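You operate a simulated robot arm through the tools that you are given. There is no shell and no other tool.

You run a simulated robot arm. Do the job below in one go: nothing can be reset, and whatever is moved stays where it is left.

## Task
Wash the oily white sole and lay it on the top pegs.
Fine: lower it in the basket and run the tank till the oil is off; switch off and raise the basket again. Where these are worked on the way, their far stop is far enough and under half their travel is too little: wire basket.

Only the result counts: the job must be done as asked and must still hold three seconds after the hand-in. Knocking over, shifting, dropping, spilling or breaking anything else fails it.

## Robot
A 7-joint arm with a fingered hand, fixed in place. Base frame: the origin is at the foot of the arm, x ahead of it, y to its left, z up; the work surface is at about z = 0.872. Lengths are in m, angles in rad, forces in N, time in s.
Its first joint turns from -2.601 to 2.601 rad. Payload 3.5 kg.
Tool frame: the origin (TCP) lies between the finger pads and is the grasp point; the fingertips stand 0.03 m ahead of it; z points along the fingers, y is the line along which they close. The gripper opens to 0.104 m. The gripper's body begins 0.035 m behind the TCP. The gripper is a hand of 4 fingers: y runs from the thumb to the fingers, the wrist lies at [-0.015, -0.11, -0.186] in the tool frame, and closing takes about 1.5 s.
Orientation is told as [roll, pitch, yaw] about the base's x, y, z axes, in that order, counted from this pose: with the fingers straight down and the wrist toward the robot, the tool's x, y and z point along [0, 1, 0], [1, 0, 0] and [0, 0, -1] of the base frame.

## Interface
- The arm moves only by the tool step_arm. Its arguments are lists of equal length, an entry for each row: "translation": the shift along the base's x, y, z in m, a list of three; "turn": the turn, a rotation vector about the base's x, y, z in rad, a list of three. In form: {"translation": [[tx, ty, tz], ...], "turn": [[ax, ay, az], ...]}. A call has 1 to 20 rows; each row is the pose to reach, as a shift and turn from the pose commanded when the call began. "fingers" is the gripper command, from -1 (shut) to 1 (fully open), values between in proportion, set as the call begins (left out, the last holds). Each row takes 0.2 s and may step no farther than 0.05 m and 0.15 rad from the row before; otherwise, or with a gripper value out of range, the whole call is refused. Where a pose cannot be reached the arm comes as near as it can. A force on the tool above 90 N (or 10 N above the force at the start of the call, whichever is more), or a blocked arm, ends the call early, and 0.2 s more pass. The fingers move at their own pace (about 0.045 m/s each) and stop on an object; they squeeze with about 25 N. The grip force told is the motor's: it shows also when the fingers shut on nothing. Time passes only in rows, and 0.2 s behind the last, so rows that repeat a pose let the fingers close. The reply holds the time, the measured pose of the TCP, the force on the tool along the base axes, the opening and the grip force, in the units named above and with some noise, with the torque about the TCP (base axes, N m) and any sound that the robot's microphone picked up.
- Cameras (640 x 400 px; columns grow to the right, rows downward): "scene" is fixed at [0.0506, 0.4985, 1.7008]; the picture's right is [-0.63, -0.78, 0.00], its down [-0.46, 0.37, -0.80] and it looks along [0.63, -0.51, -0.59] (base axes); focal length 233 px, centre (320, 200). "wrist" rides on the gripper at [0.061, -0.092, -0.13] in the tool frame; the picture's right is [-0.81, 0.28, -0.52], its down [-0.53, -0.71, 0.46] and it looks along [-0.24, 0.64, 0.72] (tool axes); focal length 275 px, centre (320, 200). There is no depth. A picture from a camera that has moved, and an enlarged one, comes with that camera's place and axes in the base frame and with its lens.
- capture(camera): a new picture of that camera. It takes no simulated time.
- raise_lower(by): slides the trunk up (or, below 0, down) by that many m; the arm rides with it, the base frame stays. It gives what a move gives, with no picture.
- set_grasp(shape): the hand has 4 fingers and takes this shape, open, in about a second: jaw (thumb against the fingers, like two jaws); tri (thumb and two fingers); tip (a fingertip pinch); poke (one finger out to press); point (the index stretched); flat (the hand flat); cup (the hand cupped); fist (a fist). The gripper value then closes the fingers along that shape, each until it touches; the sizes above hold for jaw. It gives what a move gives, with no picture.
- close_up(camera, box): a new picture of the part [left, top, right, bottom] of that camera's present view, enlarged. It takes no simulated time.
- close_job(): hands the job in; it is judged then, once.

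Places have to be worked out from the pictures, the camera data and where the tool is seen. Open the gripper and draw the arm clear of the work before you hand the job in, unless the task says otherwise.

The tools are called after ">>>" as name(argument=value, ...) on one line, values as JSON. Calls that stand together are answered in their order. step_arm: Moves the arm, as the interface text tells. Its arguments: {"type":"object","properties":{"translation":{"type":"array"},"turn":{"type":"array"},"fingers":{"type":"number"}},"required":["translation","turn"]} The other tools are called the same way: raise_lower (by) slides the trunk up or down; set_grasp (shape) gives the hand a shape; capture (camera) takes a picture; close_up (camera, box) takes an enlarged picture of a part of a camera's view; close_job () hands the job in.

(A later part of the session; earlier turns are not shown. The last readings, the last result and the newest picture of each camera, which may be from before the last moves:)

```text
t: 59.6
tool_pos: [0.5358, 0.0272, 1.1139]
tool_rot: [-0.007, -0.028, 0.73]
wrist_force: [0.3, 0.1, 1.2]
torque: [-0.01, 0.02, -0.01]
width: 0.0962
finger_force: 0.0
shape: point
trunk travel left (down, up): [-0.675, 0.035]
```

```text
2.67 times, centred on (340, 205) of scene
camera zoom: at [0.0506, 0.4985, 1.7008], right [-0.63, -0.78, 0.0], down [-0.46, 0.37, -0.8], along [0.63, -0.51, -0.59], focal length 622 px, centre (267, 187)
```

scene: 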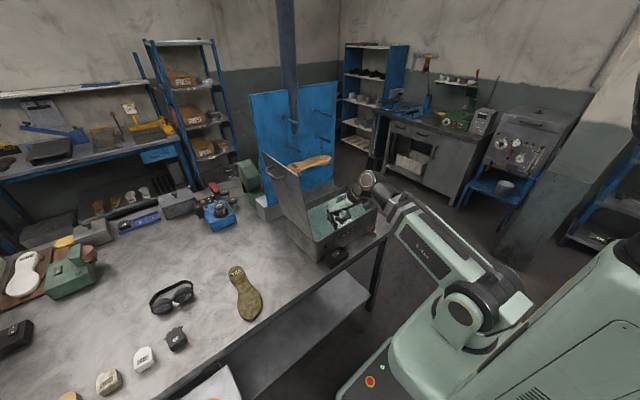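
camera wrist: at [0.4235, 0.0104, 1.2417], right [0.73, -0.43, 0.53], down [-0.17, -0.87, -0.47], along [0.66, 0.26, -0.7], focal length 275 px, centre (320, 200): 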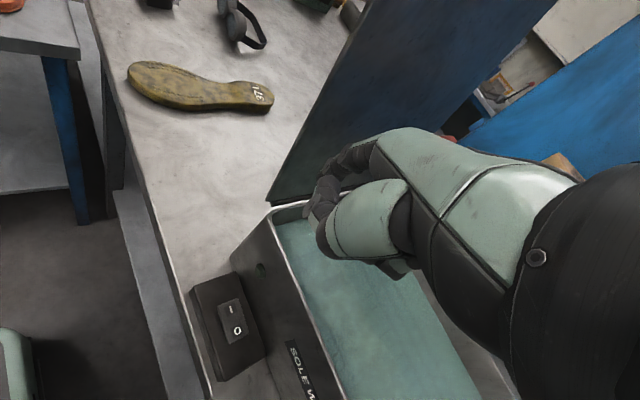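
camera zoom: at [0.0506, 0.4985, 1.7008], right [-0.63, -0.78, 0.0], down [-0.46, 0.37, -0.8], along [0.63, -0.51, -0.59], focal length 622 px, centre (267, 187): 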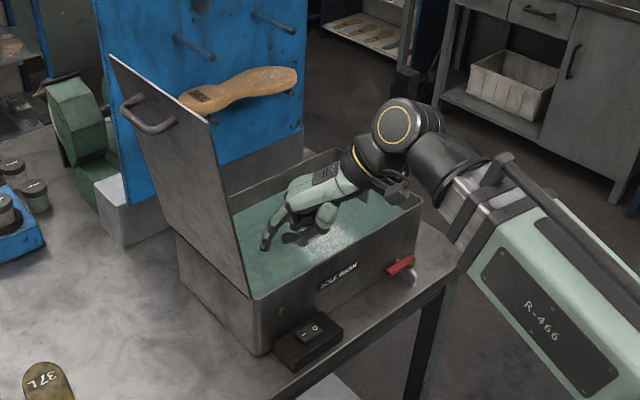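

Free again; tank, lid and switch look unmoved. I zoom in to find the stretched fingertip in both views.

>>> close_up(camera="wrist", box=[260, 120, 440, 300])

>>> close_up(camera="scene", box=[310, 170, 380, 230])

```text
2.22 times, centred on (350, 210) of wrist
camera zoom: at [0.4235, 0.0104, 1.2417], right [0.73, -0.43, 0.53], down [-0.17, -0.87, -0.47], along [0.66, 0.26, -0.7], focal length 612 px, centre (253, 178)
```

zoom: 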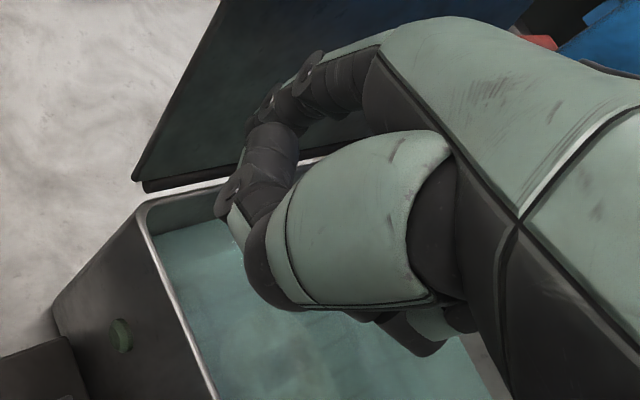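

```text
6.67 times, centred on (345, 200) of scene
camera zoom: at [0.0506, 0.4985, 1.7008], right [-0.63, -0.78, 0.0], down [-0.46, 0.37, -0.8], along [0.63, -0.51, -0.59], focal length 1556 px, centre (153, 200)
```

zoom: 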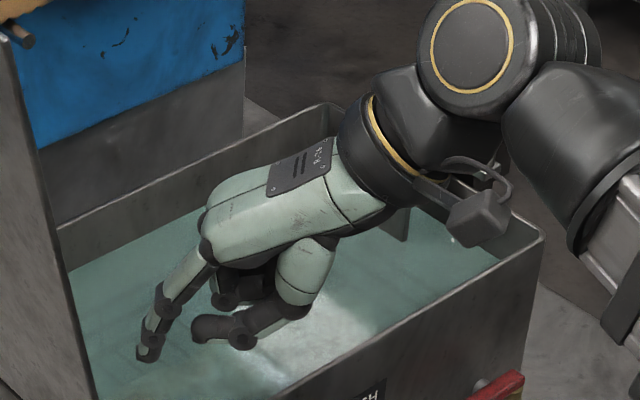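

In "point", the index tip lies at about (0.02, 0.063, 0.007) in the tool frame, ahead of everything else, so the hand can stay on the robot side of the rim. I shift back and tilt the hand so the finger points straight down over "I".

>>> step_arm(translation=[[-0.01, -0.015, 0.0], [-0.02, -0.03, 0.0], [-0.034, -0.051, 0.0]], turn=[[-0.06, 0.07, 0], [-0.12, 0.14, 0], [-0.187, 0.209, 0]])

>>> capture(camera="wrist")

>>> close_up(camera="scene", box=[300, 160, 420, 280])

```text
t: 60.4
tool_pos: [0.5007, -0.0231, 1.1138]
tool_rot: [-0.007, 0.255, 0.731]
wrist_force: [0.2, -0.1, -1.0]
torque: [0.01, 0.0, -0.01]
width: 0.0959
finger_force: 0.0
shape: point
trunk travel left (down, up): [-0.675, 0.035]
```

```text
taken
camera wrist: at [0.4181, -0.015, 1.2631], right [0.83, -0.34, 0.44], down [-0.24, -0.94, -0.26], along [0.5, 0.11, -0.86], focal length 275 px, centre (320, 200)
```

wrist: 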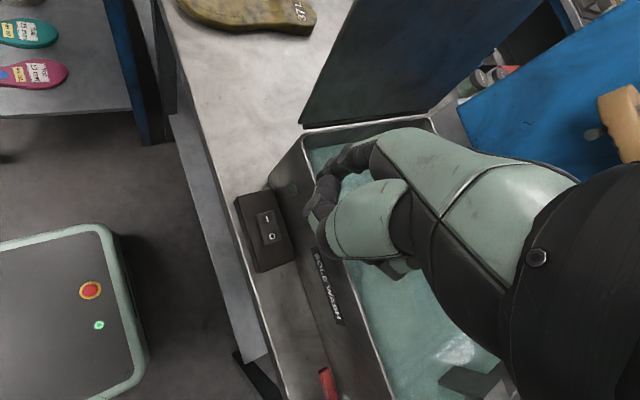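

```text
3.33 times, centred on (360, 220) of scene
camera zoom: at [0.0506, 0.4985, 1.7008], right [-0.63, -0.78, 0.0], down [-0.46, 0.37, -0.8], along [0.63, -0.51, -0.59], focal length 778 px, centre (187, 133)
```

zoom: 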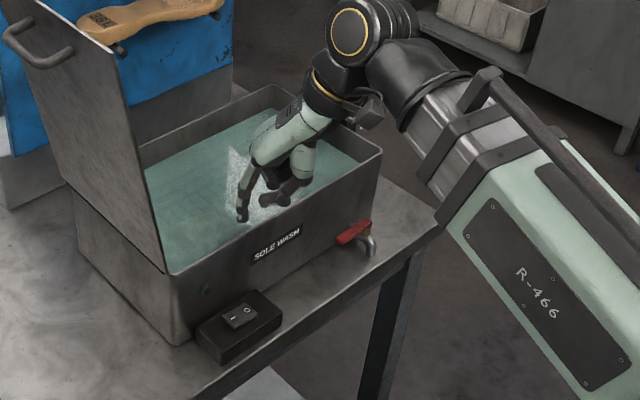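

The finger now points down with the tip near (0.532, 0.029, 1.09), right over "I". I descend to about 3 cm above the rocker.

>>> step_arm(translation=[[0, 0.003, -0.04], [0.001, 0.003, -0.08], [0.001, 0.003, -0.12], [0.001, 0.003, -0.14]], turn=[[0, 0, 0], [0, 0, 0], [0, 0, 0], [0, 0, 0]])

>>> close_up(camera="scene", box=[300, 180, 400, 280])

>>> capture(camera="wrist")

```text
t: 61.4
tool_pos: [0.5026, -0.0208, 0.9742]
tool_rot: [-0.009, 0.254, 0.73]
wrist_force: [-0.9, -0.8, 0.0]
torque: [-0.01, 0.03, 0.0]
width: 0.096
finger_force: 0.1
shape: point
trunk travel left (down, up): [-0.675, 0.035]
```

```text
4.00 times, centred on (350, 230) of scene
camera zoom: at [0.0506, 0.4985, 1.7008], right [-0.63, -0.78, 0.0], down [-0.46, 0.37, -0.8], along [0.63, -0.51, -0.59], focal length 934 px, centre (200, 80)
```

zoom: 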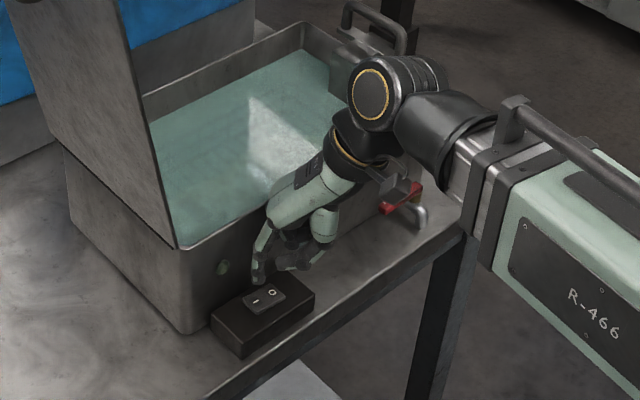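

```text
taken
camera wrist: at [0.4195, -0.0122, 1.1225], right [0.83, -0.34, 0.44], down [-0.24, -0.94, -0.26], along [0.5, 0.11, -0.86], focal length 275 px, centre (320, 200)
```

wrist: 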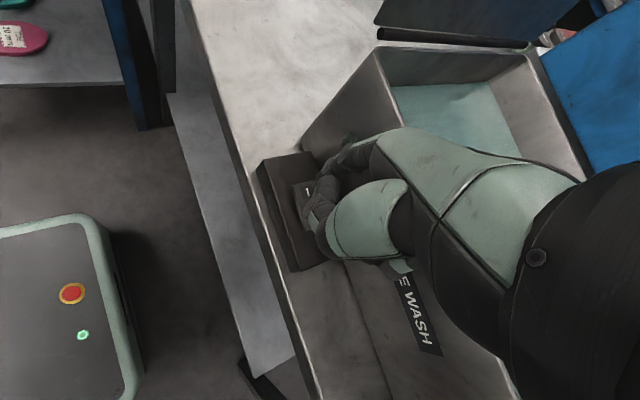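

No contact; the tip sits over the "I" mark. I press down slowly.

>>> step_arm(translation=[[0, 0, -0.01], [0, 0, -0.02], [0, 0, -0.03]], turn=[[0, 0, 0], [0, 0, 0], [0, 0, 0]])

>>> close_up(camera="scene", box=[310, 210, 370, 270])

>>> close_up(camera="wrist", box=[240, 120, 420, 290])

```text
t: 62.2
tool_pos: [0.5032, -0.0211, 0.9449]
tool_rot: [-0.008, 0.251, 0.73]
wrist_force: [-0.5, 0.3, -0.4]
torque: [-0.06, -0.04, -0.02]
width: 0.0959
finger_force: 0.1
shape: point
trunk travel left (down, up): [-0.675, 0.035]
```

```text
6.67 times, centred on (340, 240) of scene
camera zoom: at [0.0506, 0.4985, 1.7008], right [-0.63, -0.78, 0.0], down [-0.46, 0.37, -0.8], along [0.63, -0.51, -0.59], focal length 1556 px, centre (187, -67)
```

zoom: 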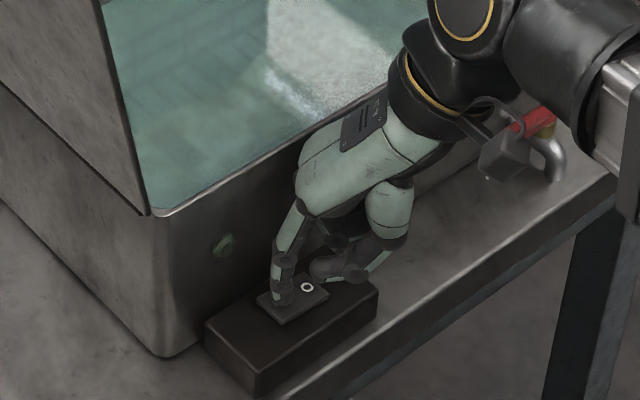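

```text
2.35 times, centred on (330, 205) of wrist
camera zoom: at [0.4196, -0.0119, 1.0932], right [0.83, -0.34, 0.44], down [-0.24, -0.94, -0.26], along [0.5, 0.11, -0.86], focal length 648 px, centre (296, 188)
```

zoom: 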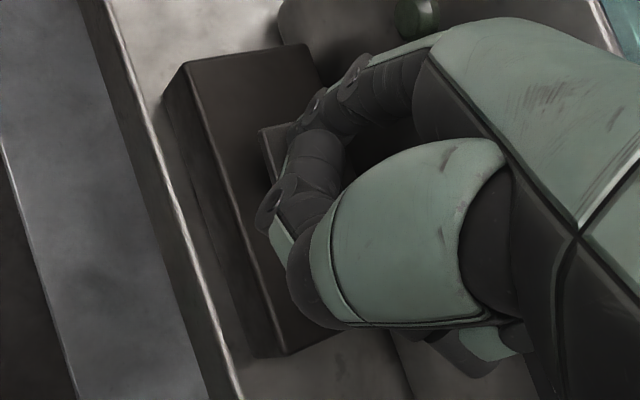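

The tip covers the "I" mark. I press further in small steps and watch for force or sound.

>>> step_arm(translation=[[0, 0, -0.006], [0, 0, -0.011]], turn=[[0, 0, 0], [0, 0, 0]])

>>> close_up(camera="scene", box=[310, 210, 370, 270])

```text
t: 62.8
tool_pos: [0.5007, -0.0204, 0.9364]
tool_rot: [-0.008, 0.245, 0.728]
wrist_force: [-5.6, -5.1, 40.6]
torque: [1.82, -1.46, 0.1]
width: 0.096
finger_force: 0.0
shape: point
trunk travel left (down, up): [-0.675, 0.035]
```

```text
6.67 times, centred on (340, 240) of scene
camera zoom: at [0.0506, 0.4985, 1.7008], right [-0.63, -0.78, 0.0], down [-0.46, 0.37, -0.8], along [0.63, -0.51, -0.59], focal length 1556 px, centre (187, -67)
```

zoom: 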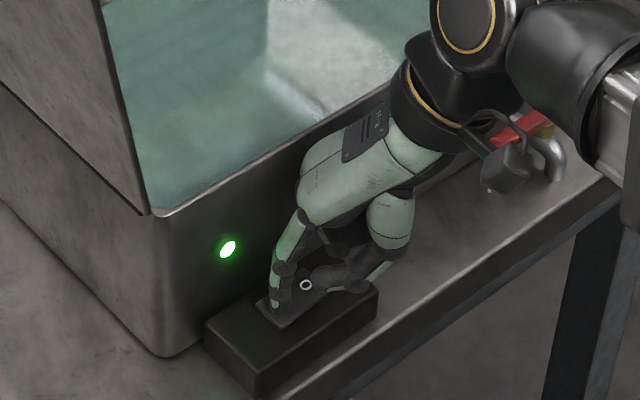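

The green lamp is lit, so the tank is on. I lift the finger off and let it run, listening for sounds.

>>> step_arm(translation=[[0, 0, 0.01], [0, 0, 0.03], [0, 0, 0.06], [0, 0, 0.1], [0, 0, 0.14]], turn=[[0, 0, 0], [0, 0, 0], [0, 0, 0], [0, 0, 0], [0, 0, 0]])

>>> close_up(camera="scene", box=[260, 130, 400, 270])

>>> close_up(camera="wrist", box=[200, 150, 400, 350])

```text
t: 64.0
tool_pos: [0.5029, -0.0198, 1.0747]
tool_rot: [-0.007, 0.251, 0.729]
wrist_force: [-0.1, -0.3, -0.7]
torque: [0.01, -0.04, 0.01]
width: 0.0001
finger_force: 0.0
shape: point
trunk travel left (down, up): [-0.675, 0.035]
```

```text
2.86 times, centred on (330, 200) of scene
camera zoom: at [0.0506, 0.4985, 1.7008], right [-0.63, -0.78, 0.0], down [-0.46, 0.37, -0.8], along [0.63, -0.51, -0.59], focal length 667 px, centre (291, 200)
```

zoom: 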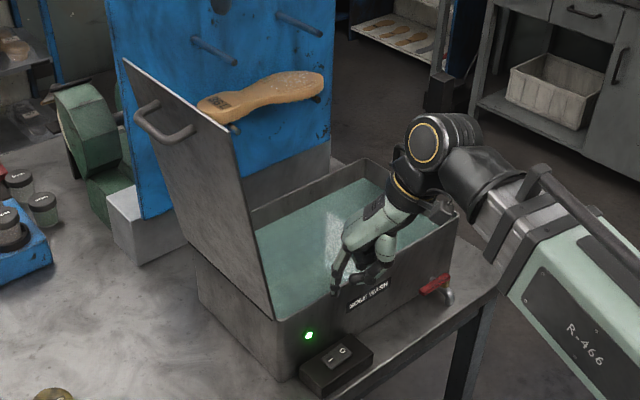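

```text
2.00 times, centred on (300, 250) of wrist
camera zoom: at [0.4197, -0.0118, 1.2238], right [0.83, -0.34, 0.44], down [-0.24, -0.94, -0.26], along [0.5, 0.11, -0.86], focal length 551 px, centre (360, 100)
```

zoom: 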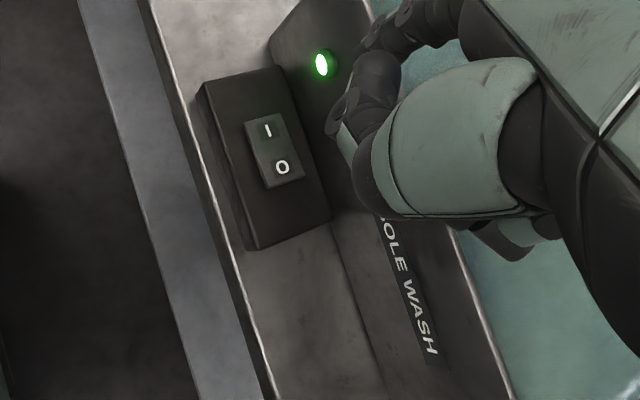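

The lamp is on. I wait here a few seconds and look at the bath.

>>> step_arm(translation=[[0, 0, 0.03], [0, -0.02, 0.06], [0.01, -0.04, 0.1], [0.02, -0.06, 0.14], [0.03, -0.08, 0.18], [0.04, -0.1, 0.2], [0.05, -0.1, 0.22], [0.05, -0.1, 0.22], [0.05, -0.1, 0.22], [0.05, -0.1, 0.22], [0.05, -0.1, 0.22], [0.05, -0.1, 0.22], [0.05, -0.1, 0.22], [0.05, -0.1, 0.22], [0.05, -0.1, 0.22], [0.05, -0.1, 0.22], [0.05, -0.1, 0.22], [0.05, -0.1, 0.22], [0.05, -0.1, 0.22], [0.05, -0.1, 0.22]], turn=[[0, 0, 0], [0, 0, 0], [0, 0, 0], [0, 0, 0], [0, 0, 0], [0, 0, 0], [0, 0, 0], [0, 0, 0], [0, 0, 0], [0, 0, 0], [0, 0, 0], [0, 0, 0], [0, 0, 0], [0, 0, 0], [0, 0, 0], [0, 0, 0], [0, 0, 0], [0, 0, 0], [0, 0, 0], [0, 0, 0]])

>>> close_up(camera="scene", box=[260, 130, 400, 270])

>>> capture(camera="wrist")

```text
t: 68.2
tool_pos: [0.554, -0.1209, 1.2945]
tool_rot: [-0.006, 0.25, 0.73]
wrist_force: [-0.9, -0.2, 0.2]
torque: [-0.01, 0.0, 0.02]
width: 0.0001
finger_force: 0.0
shape: point
trunk travel left (down, up): [-0.675, 0.035]
```

```text
2.86 times, centred on (330, 200) of scene
camera zoom: at [0.0506, 0.4985, 1.7008], right [-0.63, -0.78, 0.0], down [-0.46, 0.37, -0.8], along [0.63, -0.51, -0.59], focal length 667 px, centre (291, 200)
```

zoom: 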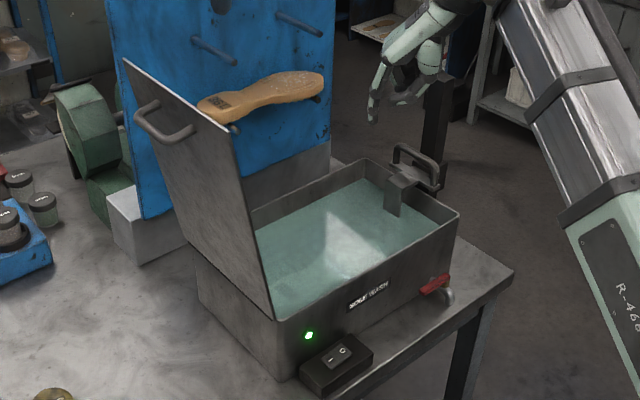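

```text
taken
camera wrist: at [0.47, -0.1126, 1.4427], right [0.83, -0.34, 0.44], down [-0.24, -0.94, -0.26], along [0.5, 0.11, -0.86], focal length 275 px, centre (320, 200)
```

wrist: 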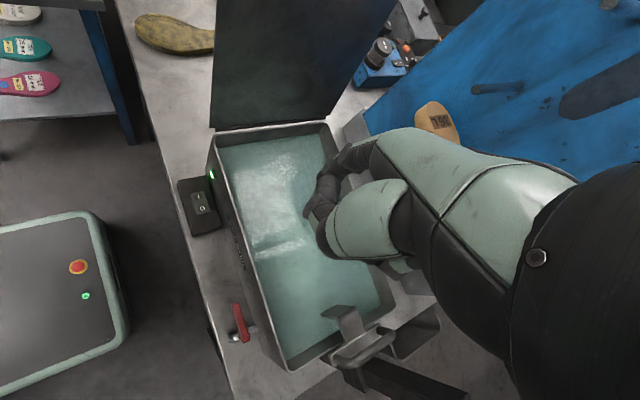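

Nothing of the sole shows through the liquid. I let it run on, checking readings and the bath.

>>> step_arm(translation=[[0, 0, 0], [0, 0, 0], [0, 0, 0], [0, 0, 0], [0, 0, 0], [0, 0, 0], [0, 0, 0], [0, 0, 0], [0, 0, 0], [0, 0, 0], [0, 0, 0], [0, 0, 0], [0, 0, 0], [0, 0, 0], [0, 0, 0], [0, 0, 0], [0, 0, 0], [0, 0, 0], [0, 0, 0], [0, 0, 0]], turn=[[0, 0, 0], [0, 0, 0], [0, 0, 0], [0, 0, 0], [0, 0, 0], [0, 0, 0], [0, 0, 0], [0, 0, 0], [0, 0, 0], [0, 0, 0], [0, 0, 0], [0, 0, 0], [0, 0, 0], [0, 0, 0], [0, 0, 0], [0, 0, 0], [0, 0, 0], [0, 0, 0], [0, 0, 0], [0, 0, 0]])

>>> close_up(camera="wrist", box=[180, 100, 420, 400])

```text
t: 72.4
tool_pos: [0.5529, -0.1214, 1.2934]
tool_rot: [-0.006, 0.251, 0.73]
wrist_force: [-0.4, 0.4, 0.1]
torque: [-0.02, 0.0, 0.0]
width: 0.0
finger_force: 0.0
shape: point
trunk travel left (down, up): [-0.675, 0.035]
```

```text
1.33 times, centred on (300, 250) of wrist
camera zoom: at [0.47, -0.1126, 1.4428], right [0.83, -0.34, 0.44], down [-0.24, -0.94, -0.26], along [0.5, 0.11, -0.86], focal length 367 px, centre (347, 133)
```

zoom: 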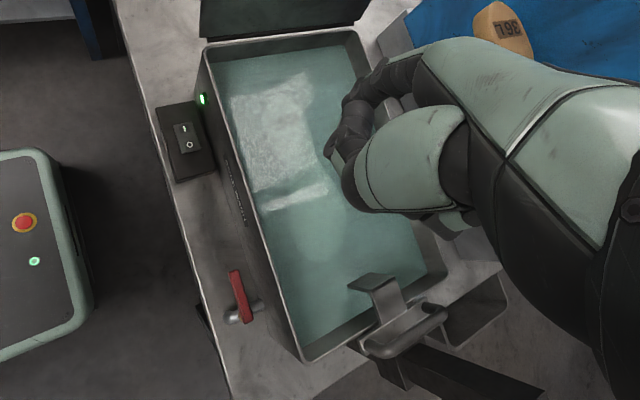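

No cue yet; I keep it running.

>>> step_arm(translation=[[0, 0, 0], [0, 0, 0], [0, 0, 0], [0, 0, 0], [0, 0, 0], [0, 0, 0], [0, 0, 0], [0, 0, 0], [0, 0, 0], [0, 0, 0], [0, 0, 0], [0, 0, 0], [0, 0, 0], [0, 0, 0], [0, 0, 0], [0, 0, 0], [0, 0, 0], [0, 0, 0], [0, 0, 0], [0, 0, 0]], turn=[[0, 0, 0], [0, 0, 0], [0, 0, 0], [0, 0, 0], [0, 0, 0], [0, 0, 0], [0, 0, 0], [0, 0, 0], [0, 0, 0], [0, 0, 0], [0, 0, 0], [0, 0, 0], [0, 0, 0], [0, 0, 0], [0, 0, 0], [0, 0, 0], [0, 0, 0], [0, 0, 0], [0, 0, 0], [0, 0, 0]])

>>> step_arm(translation=[[0, 0, 0], [0, 0, 0], [0, 0, 0], [0, 0, 0], [0, 0, 0], [0, 0, 0], [0, 0, 0], [0, 0, 0], [0, 0, 0], [0, 0, 0], [0, 0, 0], [0, 0, 0], [0, 0, 0], [0, 0, 0], [0, 0, 0], [0, 0, 0], [0, 0, 0], [0, 0, 0], [0, 0, 0], [0, 0, 0]], turn=[[0, 0, 0], [0, 0, 0], [0, 0, 0], [0, 0, 0], [0, 0, 0], [0, 0, 0], [0, 0, 0], [0, 0, 0], [0, 0, 0], [0, 0, 0], [0, 0, 0], [0, 0, 0], [0, 0, 0], [0, 0, 0], [0, 0, 0], [0, 0, 0], [0, 0, 0], [0, 0, 0], [0, 0, 0], [0, 0, 0]])

>>> close_up(camera="scene", box=[260, 130, 400, 270])

```text
t: 76.6
tool_pos: [0.5527, -0.1216, 1.2935]
tool_rot: [-0.008, 0.251, 0.73]
wrist_force: [-0.4, -0.4, -0.9]
torque: [0.02, -0.03, -0.01]
width: 0.0
finger_force: 0.0
shape: point
trunk travel left (down, up): [-0.675, 0.035]
```

```text
t: 80.8
tool_pos: [0.5524, -0.1211, 1.294]
tool_rot: [-0.007, 0.25, 0.728]
wrist_force: [0.5, 0.4, 0.8]
torque: [0.01, -0.01, -0.03]
width: 0.0002
finger_force: 0.1
shape: point
trunk travel left (down, up): [-0.675, 0.035]
```

```text
2.86 times, centred on (330, 200) of scene
camera zoom: at [0.0506, 0.4985, 1.7008], right [-0.63, -0.78, 0.0], down [-0.46, 0.37, -0.8], along [0.63, -0.51, -0.59], focal length 667 px, centre (291, 200)
```

zoom: 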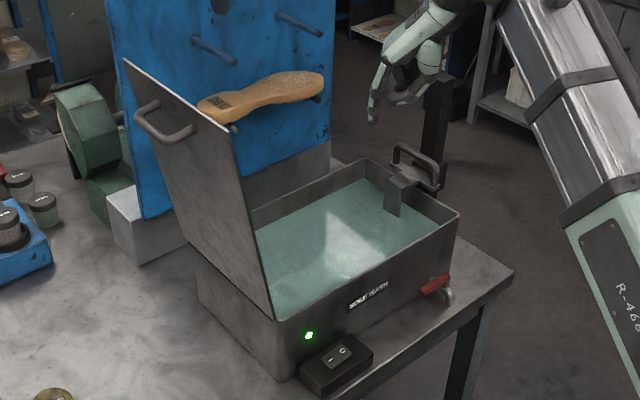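

18 s run so far with no sign either way. I give it another 12 s or so.

>>> step_arm(translation=[[0, 0, 0], [0, 0, 0], [0, 0, 0], [0, 0, 0], [0, 0, 0], [0, 0, 0], [0, 0, 0], [0, 0, 0], [0, 0, 0], [0, 0, 0], [0, 0, 0], [0, 0, 0], [0, 0, 0], [0, 0, 0], [0, 0, 0], [0, 0, 0], [0, 0, 0], [0, 0, 0], [0, 0, 0], [0, 0, 0]], turn=[[0, 0, 0], [0, 0, 0], [0, 0, 0], [0, 0, 0], [0, 0, 0], [0, 0, 0], [0, 0, 0], [0, 0, 0], [0, 0, 0], [0, 0, 0], [0, 0, 0], [0, 0, 0], [0, 0, 0], [0, 0, 0], [0, 0, 0], [0, 0, 0], [0, 0, 0], [0, 0, 0], [0, 0, 0], [0, 0, 0]])

>>> step_arm(translation=[[0, 0, 0], [0, 0, 0], [0, 0, 0], [0, 0, 0], [0, 0, 0], [0, 0, 0], [0, 0, 0], [0, 0, 0], [0, 0, 0], [0, 0, 0], [0, 0, 0], [0, 0, 0], [0, 0, 0], [0, 0, 0], [0, 0, 0], [0, 0, 0], [0, 0, 0], [0, 0, 0], [0, 0, 0], [0, 0, 0]], turn=[[0, 0, 0], [0, 0, 0], [0, 0, 0], [0, 0, 0], [0, 0, 0], [0, 0, 0], [0, 0, 0], [0, 0, 0], [0, 0, 0], [0, 0, 0], [0, 0, 0], [0, 0, 0], [0, 0, 0], [0, 0, 0], [0, 0, 0], [0, 0, 0], [0, 0, 0], [0, 0, 0], [0, 0, 0], [0, 0, 0]])

>>> capture(camera="wrist")

```text
t: 85.0
tool_pos: [0.5526, -0.121, 1.2944]
tool_rot: [-0.008, 0.251, 0.728]
wrist_force: [-0.9, 0.2, -0.5]
torque: [-0.01, -0.02, 0.02]
width: 0.0
finger_force: 0.2
shape: point
trunk travel left (down, up): [-0.675, 0.035]
```

```text
t: 89.2
tool_pos: [0.5524, -0.1198, 1.2933]
tool_rot: [-0.006, 0.251, 0.728]
wrist_force: [-0.4, 0.0, 0.1]
torque: [0.03, -0.01, -0.02]
width: 0.0
finger_force: 0.1
shape: point
trunk travel left (down, up): [-0.675, 0.035]
```

```text
taken
camera wrist: at [0.47, -0.1126, 1.4427], right [0.83, -0.34, 0.44], down [-0.24, -0.94, -0.26], along [0.5, 0.11, -0.86], focal length 275 px, centre (320, 200)
```

wrist: 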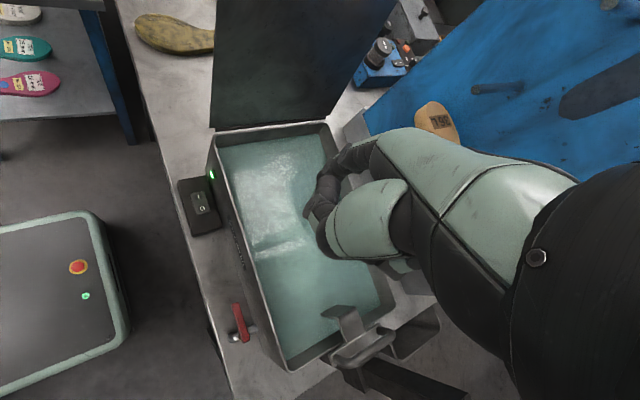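

About 27 s run. Now I switch off: the fingertip goes over the "O" half (3.2 cm toward −y from the earlier press).

>>> step_arm(translation=[[-0.0085, 0.0115, -0.032], [-0.017, 0.023, -0.064], [-0.0255, 0.0345, -0.096], [-0.034, 0.046, -0.128], [-0.0425, 0.0575, -0.16], [-0.0505, 0.068, -0.192], [-0.0505, 0.068, -0.225], [-0.0505, 0.068, -0.26], [-0.0505, 0.068, -0.295], [-0.0505, 0.068, -0.319]], turn=[[0, 0, 0], [0, 0, 0], [0, 0, 0], [0, 0, 0], [0, 0, 0], [0, 0, 0], [0, 0, 0], [0, 0, 0], [0, 0, 0], [0, 0, 0]])

>>> close_up(camera="scene", box=[310, 200, 380, 270])

```text
t: 91.4
tool_pos: [0.502, -0.0524, 0.9732]
tool_rot: [-0.007, 0.252, 0.73]
wrist_force: [0.0, 0.3, 0.1]
torque: [0.02, -0.01, 0.0]
width: 0.0
finger_force: 0.0
shape: point
trunk travel left (down, up): [-0.675, 0.035]
```

```text
5.71 times, centred on (345, 235) of scene
camera zoom: at [0.0506, 0.4985, 1.7008], right [-0.63, -0.78, 0.0], down [-0.46, 0.37, -0.8], along [0.63, -0.51, -0.59], focal length 1334 px, centre (177, 0)
```

zoom: 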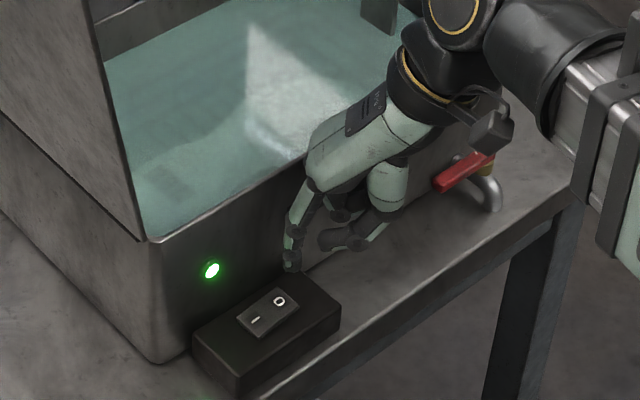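

The tip is just over the "O" half. I press down in small steps.

>>> step_arm(translation=[[0.003, 0.004, -0.01], [0.003, 0.004, -0.02], [0.003, 0.004, -0.028], [0.003, 0.004, -0.034]], turn=[[0, 0, 0], [0, 0, 0], [0, 0, 0], [0, 0, 0]])

>>> close_up(camera="scene", box=[310, 200, 380, 270])

```text
t: 92.4
tool_pos: [0.5056, -0.0471, 0.9416]
tool_rot: [-0.01, 0.251, 0.729]
wrist_force: [0.1, -1.3, 1.3]
torque: [0.05, -0.05, -0.01]
width: 0.0001
finger_force: 0.0
shape: point
trunk travel left (down, up): [-0.675, 0.035]
```

```text
5.71 times, centred on (345, 235) of scene
camera zoom: at [0.0506, 0.4985, 1.7008], right [-0.63, -0.78, 0.0], down [-0.46, 0.37, -0.8], along [0.63, -0.51, -0.59], focal length 1334 px, centre (177, 0)
```

zoom: 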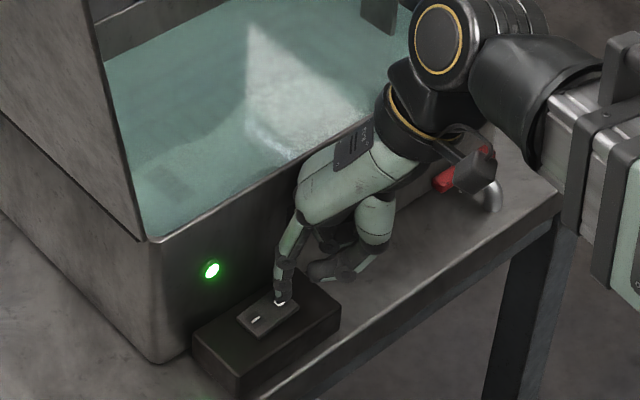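

The fingertip is on the "O" mark and just touching. I press a little more.

>>> step_arm(translation=[[0, 0, -0.004], [0, 0, -0.008]], turn=[[0, 0, 0], [0, 0, 0]])

>>> close_up(camera="scene", box=[310, 200, 380, 270])

```text
t: 93.0
tool_pos: [0.5036, -0.0478, 0.9363]
tool_rot: [-0.01, 0.244, 0.726]
wrist_force: [-3.6, -10.1, 57.4]
torque: [2.73, -1.8, -0.13]
width: 0.0958
finger_force: 0.0
shape: point
trunk travel left (down, up): [-0.675, 0.035]
```

```text
5.71 times, centred on (345, 235) of scene
camera zoom: at [0.0506, 0.4985, 1.7008], right [-0.63, -0.78, 0.0], down [-0.46, 0.37, -0.8], along [0.63, -0.51, -0.59], focal length 1334 px, centre (177, 0)
```

zoom: 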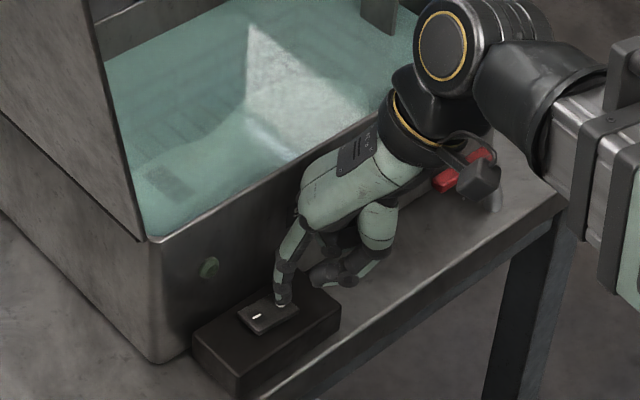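

The lamp is out: the tank is off. I lift the finger, rise and look at the sole through the now stiller liquid.

>>> step_arm(translation=[[0, 0, 0.015], [0, 0, 0.05], [0, 0, 0.09], [0, 0, 0.13], [0, 0, 0.17], [0.01, -0.01, 0.21], [0.03, -0.03, 0.24], [0.05, -0.05, 0.27], [0.07, -0.06, 0.3], [0.09, -0.07, 0.33]], turn=[[0, 0, 0], [0, 0, 0], [0, 0, 0], [0, 0, 0], [0, 0, 0], [0, 0, 0], [0, 0, 0], [0, 0, 0], [0, 0, 0], [0, 0, 0]])

>>> close_up(camera="scene", box=[270, 150, 390, 270])

>>> capture(camera="wrist")

```text
t: 95.2
tool_pos: [0.5951, -0.1194, 1.2638]
tool_rot: [-0.007, 0.253, 0.729]
wrist_force: [0.1, -0.4, -0.4]
torque: [0.01, 0.01, -0.01]
width: 0.0002
finger_force: 0.0
shape: point
trunk travel left (down, up): [-0.675, 0.035]
```

```text
3.33 times, centred on (330, 210) of scene
camera zoom: at [0.0506, 0.4985, 1.7008], right [-0.63, -0.78, 0.0], down [-0.46, 0.37, -0.8], along [0.63, -0.51, -0.59], focal length 778 px, centre (287, 167)
```

zoom: 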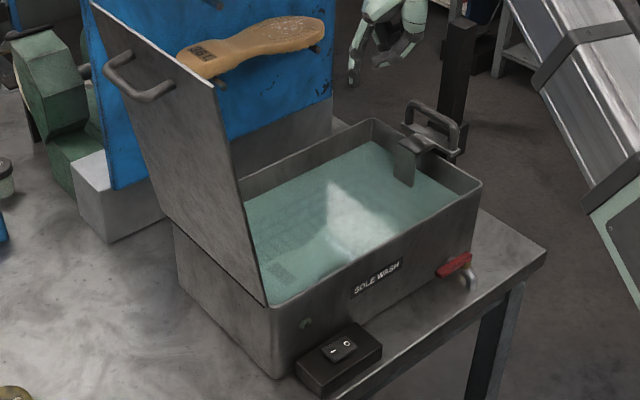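

```text
taken
camera wrist: at [0.5116, -0.1104, 1.4125], right [0.83, -0.34, 0.44], down [-0.24, -0.94, -0.26], along [0.5, 0.11, -0.86], focal length 275 px, centre (320, 200)
```

wrist: 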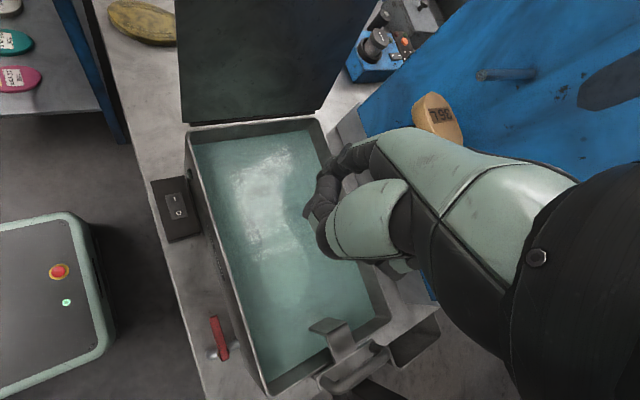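

The tank is off. I straighten the hand and turn back to yaw −90 for the handle.

>>> step_arm(translation=[[0.02, 0, 0.03], [0.04, -0.005, 0.07]], turn=[[0.083, -0.093, 0], [0.1667, -0.1863, 0]])

>>> step_arm(translation=[[0, 0, 0], [0, 0, 0], [0, 0, 0], [0, 0, 0], [0, 0, 0], [0.005, 0, 0], [0.01, 0, 0], [0.01, -0.01, 0], [0.02, -0.02, 0], [0.025, -0.03, 0], [0.025, -0.04, 0], [0.025, -0.05, 0], [0.025, -0.06, 0], [0.025, -0.07, 0], [0.025, -0.075, 0], [0.025, -0.075, 0], [0.025, -0.075, 0]], turn=[[0, 0, -0.135], [0, 0, -0.27], [0, 0, -0.405], [0, 0, -0.54], [0, 0, -0.675], [0, 0, -0.81], [0, 0, -0.945], [0, 0, -1.08], [0, 0, -1.215], [0, 0, -1.35], [0, 0, -1.485], [0, 0, -1.62], [0, 0, -1.755], [0, 0, -1.89], [0, 0, -2.025], [0, 0, -2.16], [0, 0, -2.3]])

>>> set_grasp(shape="tip")

>>> capture(camera="wrist")

```text
t: 95.8
tool_pos: [0.6359, -0.1249, 1.3336]
tool_rot: [-0.006, 0.0, 0.73]
wrist_force: [-1.6, 1.6, -0.2]
torque: [-0.03, 0.03, 0.0]
width: 0.0002
finger_force: 0.0
shape: point
trunk travel left (down, up): [-0.675, 0.035]
```

```text
t: 99.4
tool_pos: [0.6611, -0.1984, 1.3331]
tool_rot: [-0.008, 0.003, -1.573]
wrist_force: [0.5, -1.0, 0.1]
torque: [-0.02, 0.04, 0.03]
width: 0.0002
finger_force: 0.1
shape: point
trunk travel left (down, up): [-0.675, 0.035]
```

```text
t: 100.3
tool_pos: [0.6609, -0.198, 1.3324]
tool_rot: [-0.008, 0.001, -1.569]
wrist_force: [0.0, 0.3, -0.3]
torque: [0.0, 0.03, -0.02]
width: 0.1034
finger_force: 0.0
shape: tip
trunk travel left (down, up): [-0.675, 0.035]
```

```text
taken
camera wrist: at [0.7229, -0.1072, 1.463], right [-0.81, -0.28, 0.52], down [-0.54, 0.71, -0.45], along [-0.25, -0.64, -0.72], focal length 275 px, centre (320, 200)
```

wrist: 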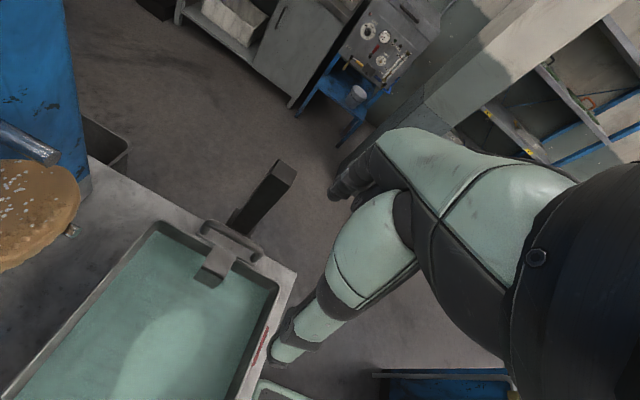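

The handle is at its lowered place. I retrace my earlier exit path: roll −40° and go to the standoff at (0.666, −0.204, 1.169) with 0.04 opening.

>>> step_arm(translation=[[0.001, 0, -0.01], [0.002, -0.001, -0.03], [0.003, -0.002, -0.06], [0.004, -0.004, -0.09], [0.005, -0.006, -0.12], [0.005, -0.006, -0.15], [0.005, -0.006, -0.163]], turn=[[-0.14, 0, 0], [-0.28, 0, 0], [-0.42, 0, 0], [-0.56, 0, 0], [-0.695, 0, 0], [-0.695, 0, 0], [-0.695, 0, 0]], fingers=-0.23)

>>> capture(camera="wrist")

```text
t: 101.9
tool_pos: [0.6669, -0.2053, 1.1701]
tool_rot: [-0.004, -0.693, -1.572]
wrist_force: [0.0, -0.5, 0.3]
torque: [0.02, 0.01, 0.01]
width: 0.0404
finger_force: 0.0
shape: tip
trunk travel left (down, up): [-0.675, 0.035]
```

```text
taken
camera wrist: at [0.7282, -0.0512, 1.2104], right [-0.81, 0.12, 0.58], down [-0.54, 0.26, -0.8], along [-0.25, -0.96, -0.14], focal length 275 px, centre (320, 200)
```

wrist: 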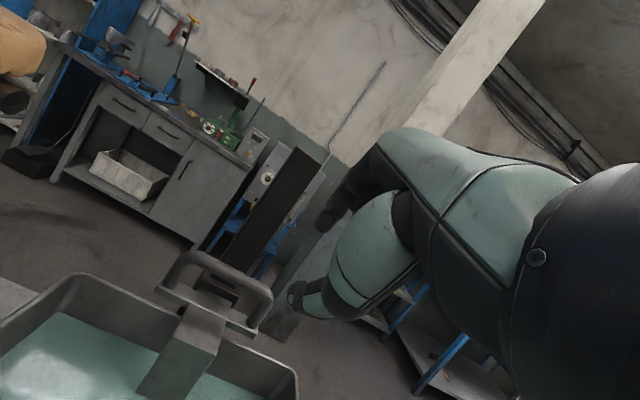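

Same view as when I left it. I move back in along the same line to the bar.

>>> step_arm(translation=[[0, -0.022, -0.028], [0, -0.045, -0.056], [-0.001, -0.065, -0.081], [-0.001, -0.078, -0.097], [-0.001, -0.089, -0.111]], turn=[[0, 0, 0], [0, 0, 0], [0, 0, 0], [0, 0, 0], [0, 0, 0]])

>>> capture(camera="wrist")

```text
t: 103.1
tool_pos: [0.665, -0.2936, 1.0598]
tool_rot: [-0.006, -0.691, -1.571]
wrist_force: [0.3, 0.1, 0.5]
torque: [-0.02, 0.01, 0.01]
width: 0.0407
finger_force: 0.1
shape: tip
trunk travel left (down, up): [-0.675, 0.035]
```

```text
taken
camera wrist: at [0.7266, -0.1406, 1.1012], right [-0.81, 0.12, 0.58], down [-0.54, 0.26, -0.8], along [-0.25, -0.96, -0.14], focal length 275 px, centre (320, 200)
```

wrist: 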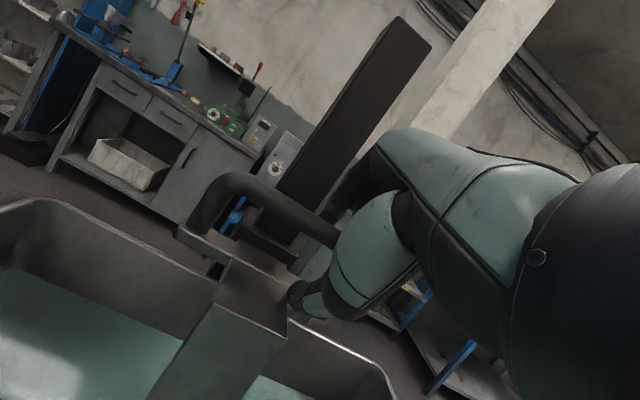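

The bar is between thumb and finger again. I close and then lift.

>>> step_arm(translation=[[0, 0, 0], [0, 0, 0], [0, 0, 0], [0, 0, 0], [0, 0, 0]], turn=[[0, 0, 0], [0, 0, 0], [0, 0, 0], [0, 0, 0], [0, 0, 0]], fingers=-1)

>>> step_arm(translation=[[0, 0, 0.008], [0, 0, 0.016], [0, 0, 0.024], [0, 0, 0.032], [0, 0, 0.04]], turn=[[0, 0, 0], [0, 0, 0], [0, 0, 0], [0, 0, 0], [0, 0, 0]])

>>> capture(camera="wrist")

```text
t: 104.3
tool_pos: [0.664, -0.296, 1.0591]
tool_rot: [-0.006, -0.693, -1.573]
wrist_force: [-0.2, -16.7, 5.8]
torque: [-0.1, 0.0, -0.05]
width: 0.0144
finger_force: 24.7
shape: tip
trunk travel left (down, up): [-0.675, 0.035]
```

```text
t: 105.5
tool_pos: [0.664, -0.2952, 1.0999]
tool_rot: [-0.006, -0.691, -1.571]
wrist_force: [-4.3, -19.9, -2.5]
torque: [0.02, 0.02, -0.06]
width: 0.0136
finger_force: 25.1
shape: tip
trunk travel left (down, up): [-0.675, 0.035]
```

```text
taken
camera wrist: at [0.7267, -0.1423, 1.1404], right [-0.81, 0.12, 0.58], down [-0.54, 0.26, -0.8], along [-0.25, -0.96, -0.15], focal length 275 px, centre (320, 200)
```

wrist: 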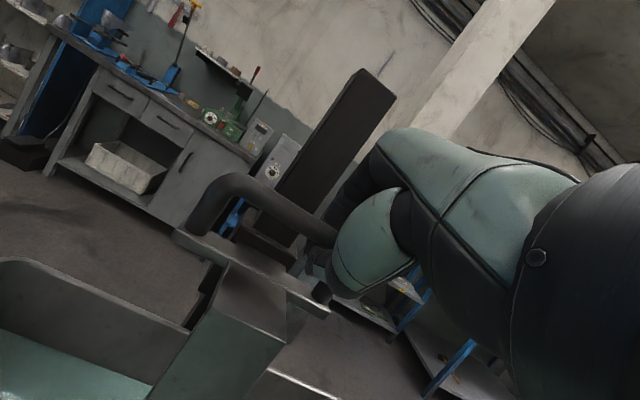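

The basket rises with the hand. I continue up to the upper stop.

>>> step_arm(translation=[[0, 0, 0.01], [0, 0, 0.02], [0, 0, 0.03], [0, 0, 0.04], [0, 0, 0.047]], turn=[[0, 0, 0], [0, 0, 0], [0, 0, 0], [0, 0, 0], [0, 0, 0]])

>>> capture(camera="wrist")

>>> close_up(camera="scene", box=[270, 130, 410, 260])

```text
t: 106.7
tool_pos: [0.6641, -0.2963, 1.1443]
tool_rot: [-0.007, -0.692, -1.571]
wrist_force: [-4.9, -20.9, -3.3]
torque: [-0.01, 0.03, -0.11]
width: 0.0136
finger_force: 25.4
shape: tip
trunk travel left (down, up): [-0.675, 0.035]
```

```text
taken
camera wrist: at [0.7269, -0.1423, 1.1869], right [-0.81, 0.12, 0.58], down [-0.54, 0.26, -0.8], along [-0.25, -0.96, -0.15], focal length 275 px, centre (320, 200)
```

wrist: 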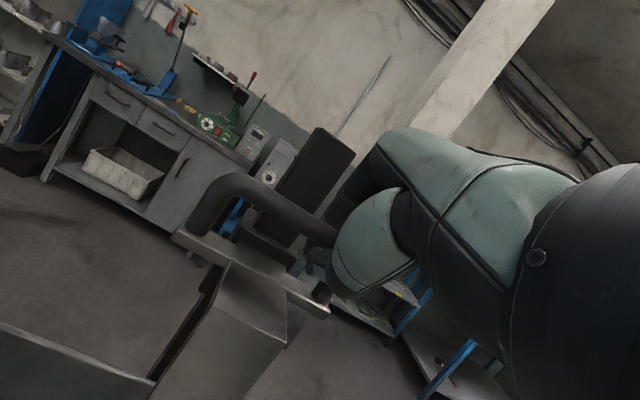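

```text
3.08 times, centred on (340, 195) of scene
camera zoom: at [0.0506, 0.4985, 1.7008], right [-0.63, -0.78, 0.0], down [-0.46, 0.37, -0.8], along [0.63, -0.51, -0.59], focal length 718 px, centre (258, 215)
```

zoom: 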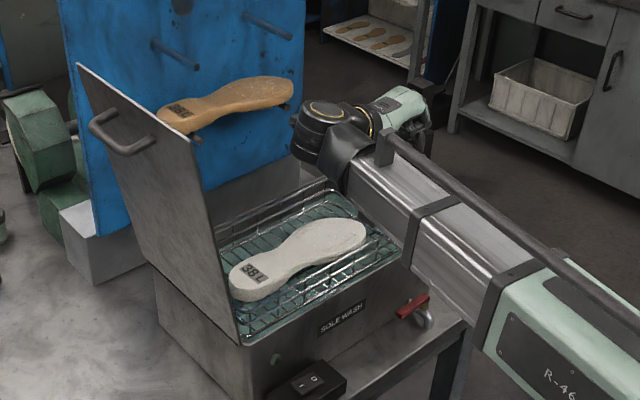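

The sole is clean and white. I nudge up the last millimetres to the upper stop.

>>> step_arm(translation=[[0, 0, 0.004], [0, 0, 0.008], [0, 0, 0.011]], turn=[[0, 0, 0], [0, 0, 0], [0, 0, 0]])

>>> capture(camera="wrist")

```text
t: 107.5
tool_pos: [0.6653, -0.2945, 1.1558]
tool_rot: [-0.006, -0.693, -1.572]
wrist_force: [-4.4, -19.7, -3.8]
torque: [0.0, 0.01, -0.09]
width: 0.0137
finger_force: 25.2
shape: tip
trunk travel left (down, up): [-0.675, 0.035]
```

```text
taken
camera wrist: at [0.7268, -0.1423, 1.1981], right [-0.81, 0.12, 0.58], down [-0.54, 0.26, -0.8], along [-0.25, -0.96, -0.15], focal length 275 px, centre (320, 200)
```

wrist: 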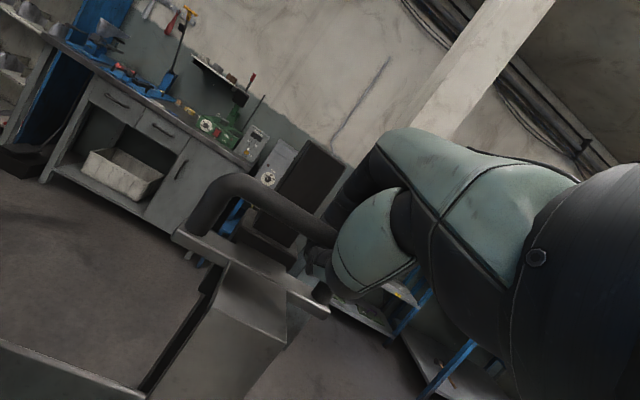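

The basket is at (or slightly above) its original raised height. I release and back out along the finger line, then check that it stays up.

>>> step_arm(translation=[[0, 0, 0], [0, 0, 0], [0, 0, 0], [0, 0, 0]], turn=[[0, 0, 0], [0, 0, 0], [0, 0, 0], [0, 0, 0]], fingers=-0.23)

>>> step_arm(translation=[[0, 0.008, 0.01], [0, 0.02, 0.025], [0, 0.04, 0.05], [0, 0.06, 0.075], [0, 0.08, 0.1]], turn=[[0, 0, 0], [0, 0, 0], [0, 0, 0], [0, 0, 0], [0, 0, 0]])

>>> capture(camera="wrist")

>>> close_up(camera="scene", box=[270, 130, 410, 260])

```text
t: 108.5
tool_pos: [0.6652, -0.2924, 1.1566]
tool_rot: [-0.007, -0.692, -1.57]
wrist_force: [-0.9, -0.5, 0.5]
torque: [0.0, -0.02, -0.03]
width: 0.0399
finger_force: 0.1
shape: tip
trunk travel left (down, up): [-0.675, 0.035]
```

```text
t: 109.7
tool_pos: [0.6651, -0.2114, 1.2553]
tool_rot: [-0.006, -0.693, -1.57]
wrist_force: [-0.4, -0.2, 0.6]
torque: [-0.01, -0.01, 0.01]
width: 0.0401
finger_force: 0.0
shape: tip
trunk travel left (down, up): [-0.675, 0.035]
```

```text
taken
camera wrist: at [0.7269, -0.0593, 1.2986], right [-0.81, 0.12, 0.58], down [-0.54, 0.26, -0.8], along [-0.25, -0.96, -0.14], focal length 275 px, centre (320, 200)
```

wrist: 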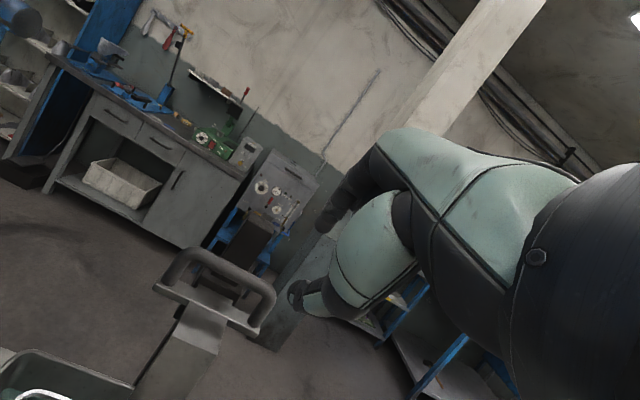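

```text
3.08 times, centred on (340, 195) of scene
camera zoom: at [0.0506, 0.4985, 1.7008], right [-0.63, -0.78, 0.0], down [-0.46, 0.37, -0.8], along [0.63, -0.51, -0.59], focal length 718 px, centre (258, 215)
```

zoom: 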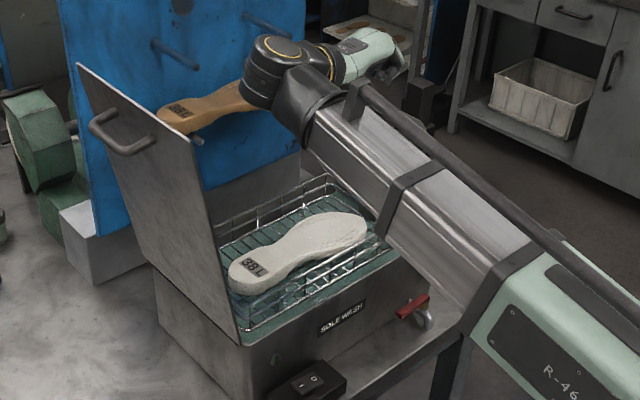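

The basket stays up and the sole is clean and unmoved. I right the hand, rise, return to yaw 0 and take the jaw shape above the sole.

>>> step_arm(translation=[[0, 0.015, 0.02], [0, 0.03, 0.04], [0, 0.045, 0.06], [0, 0.06, 0.08], [0, 0.08, 0.1]], turn=[[0.14, 0, 0], [0.28, 0, 0], [0.42, 0, 0], [0.56, 0, 0], [0.692, 0, 0]])

>>> step_arm(translation=[[0, 0.005, 0], [0, 0.01, 0], [0.005, 0.015, 0], [0.005, 0.02, 0], [0.01, 0.025, 0], [0.01, 0.03, 0], [0.015, 0.035, 0], [0.015, 0.04, 0], [0.018, 0.045, 0], [0.018, 0.05, 0], [0.018, 0.053, 0], [0.018, 0.053, 0]], turn=[[0, 0, 0.13], [0, 0, 0.26], [0, 0, 0.39], [0, 0, 0.52], [0, 0, 0.65], [0, 0, 0.78], [0, 0, 0.91], [0, 0, 1.04], [0, 0, 1.17], [0, 0, 1.3], [0, 0, 1.43], [0, 0, 1.57]])

>>> set_grasp(shape="jaw")

>>> capture(camera="wrist")

>>> close_up(camera="scene", box=[270, 130, 410, 260])

```text
t: 110.9
tool_pos: [0.6649, -0.1336, 1.3567]
tool_rot: [-0.006, 0.003, -1.569]
wrist_force: [-0.6, -1.1, 0.5]
torque: [-0.01, -0.03, 0.01]
width: 0.0402
finger_force: 0.1
shape: tip
trunk travel left (down, up): [-0.675, 0.035]
```

```text
t: 113.5
tool_pos: [0.6835, -0.0808, 1.3571]
tool_rot: [-0.01, -0.001, 0.002]
wrist_force: [-0.9, 0.4, 0.0]
torque: [0.02, 0.03, 0.0]
width: 0.04
finger_force: 0.2
shape: tip
trunk travel left (down, up): [-0.675, 0.035]
```

```text
t: 114.4
tool_pos: [0.6831, -0.0819, 1.3568]
tool_rot: [-0.007, 0.001, -0.001]
wrist_force: [0.7, -0.3, -1.3]
torque: [0.01, 0.03, -0.01]
width: 0.1034
finger_force: 0.1
shape: jaw
trunk travel left (down, up): [-0.675, 0.035]
```

```text
taken
camera wrist: at [0.5913, -0.0183, 1.4864], right [0.27, -0.81, 0.52], down [-0.71, -0.54, -0.45], along [0.64, -0.25, -0.72], focal length 275 px, centre (320, 200)
```

wrist: 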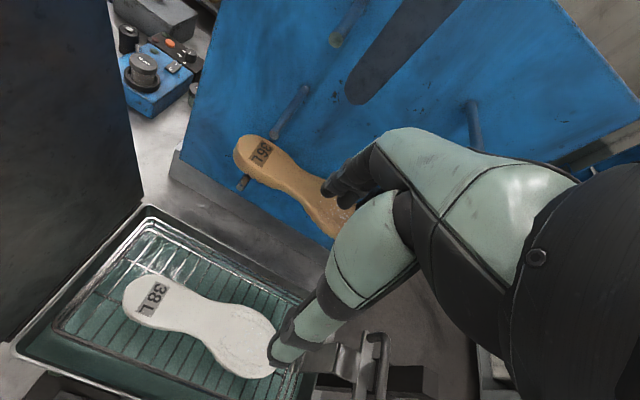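

```text
3.08 times, centred on (340, 195) of scene
camera zoom: at [0.0506, 0.4985, 1.7008], right [-0.63, -0.78, 0.0], down [-0.46, 0.37, -0.8], along [0.63, -0.51, -0.59], focal length 718 px, centre (258, 215)
```

zoom: 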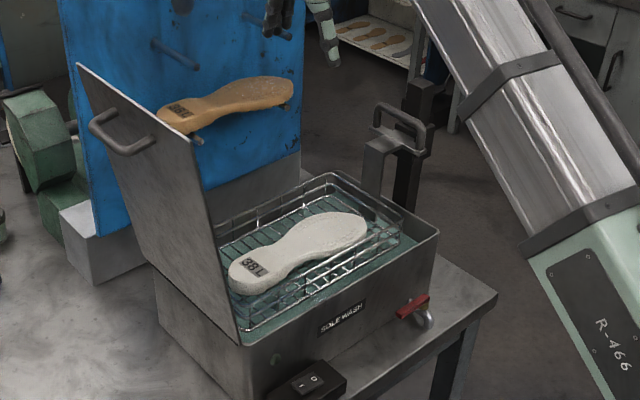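

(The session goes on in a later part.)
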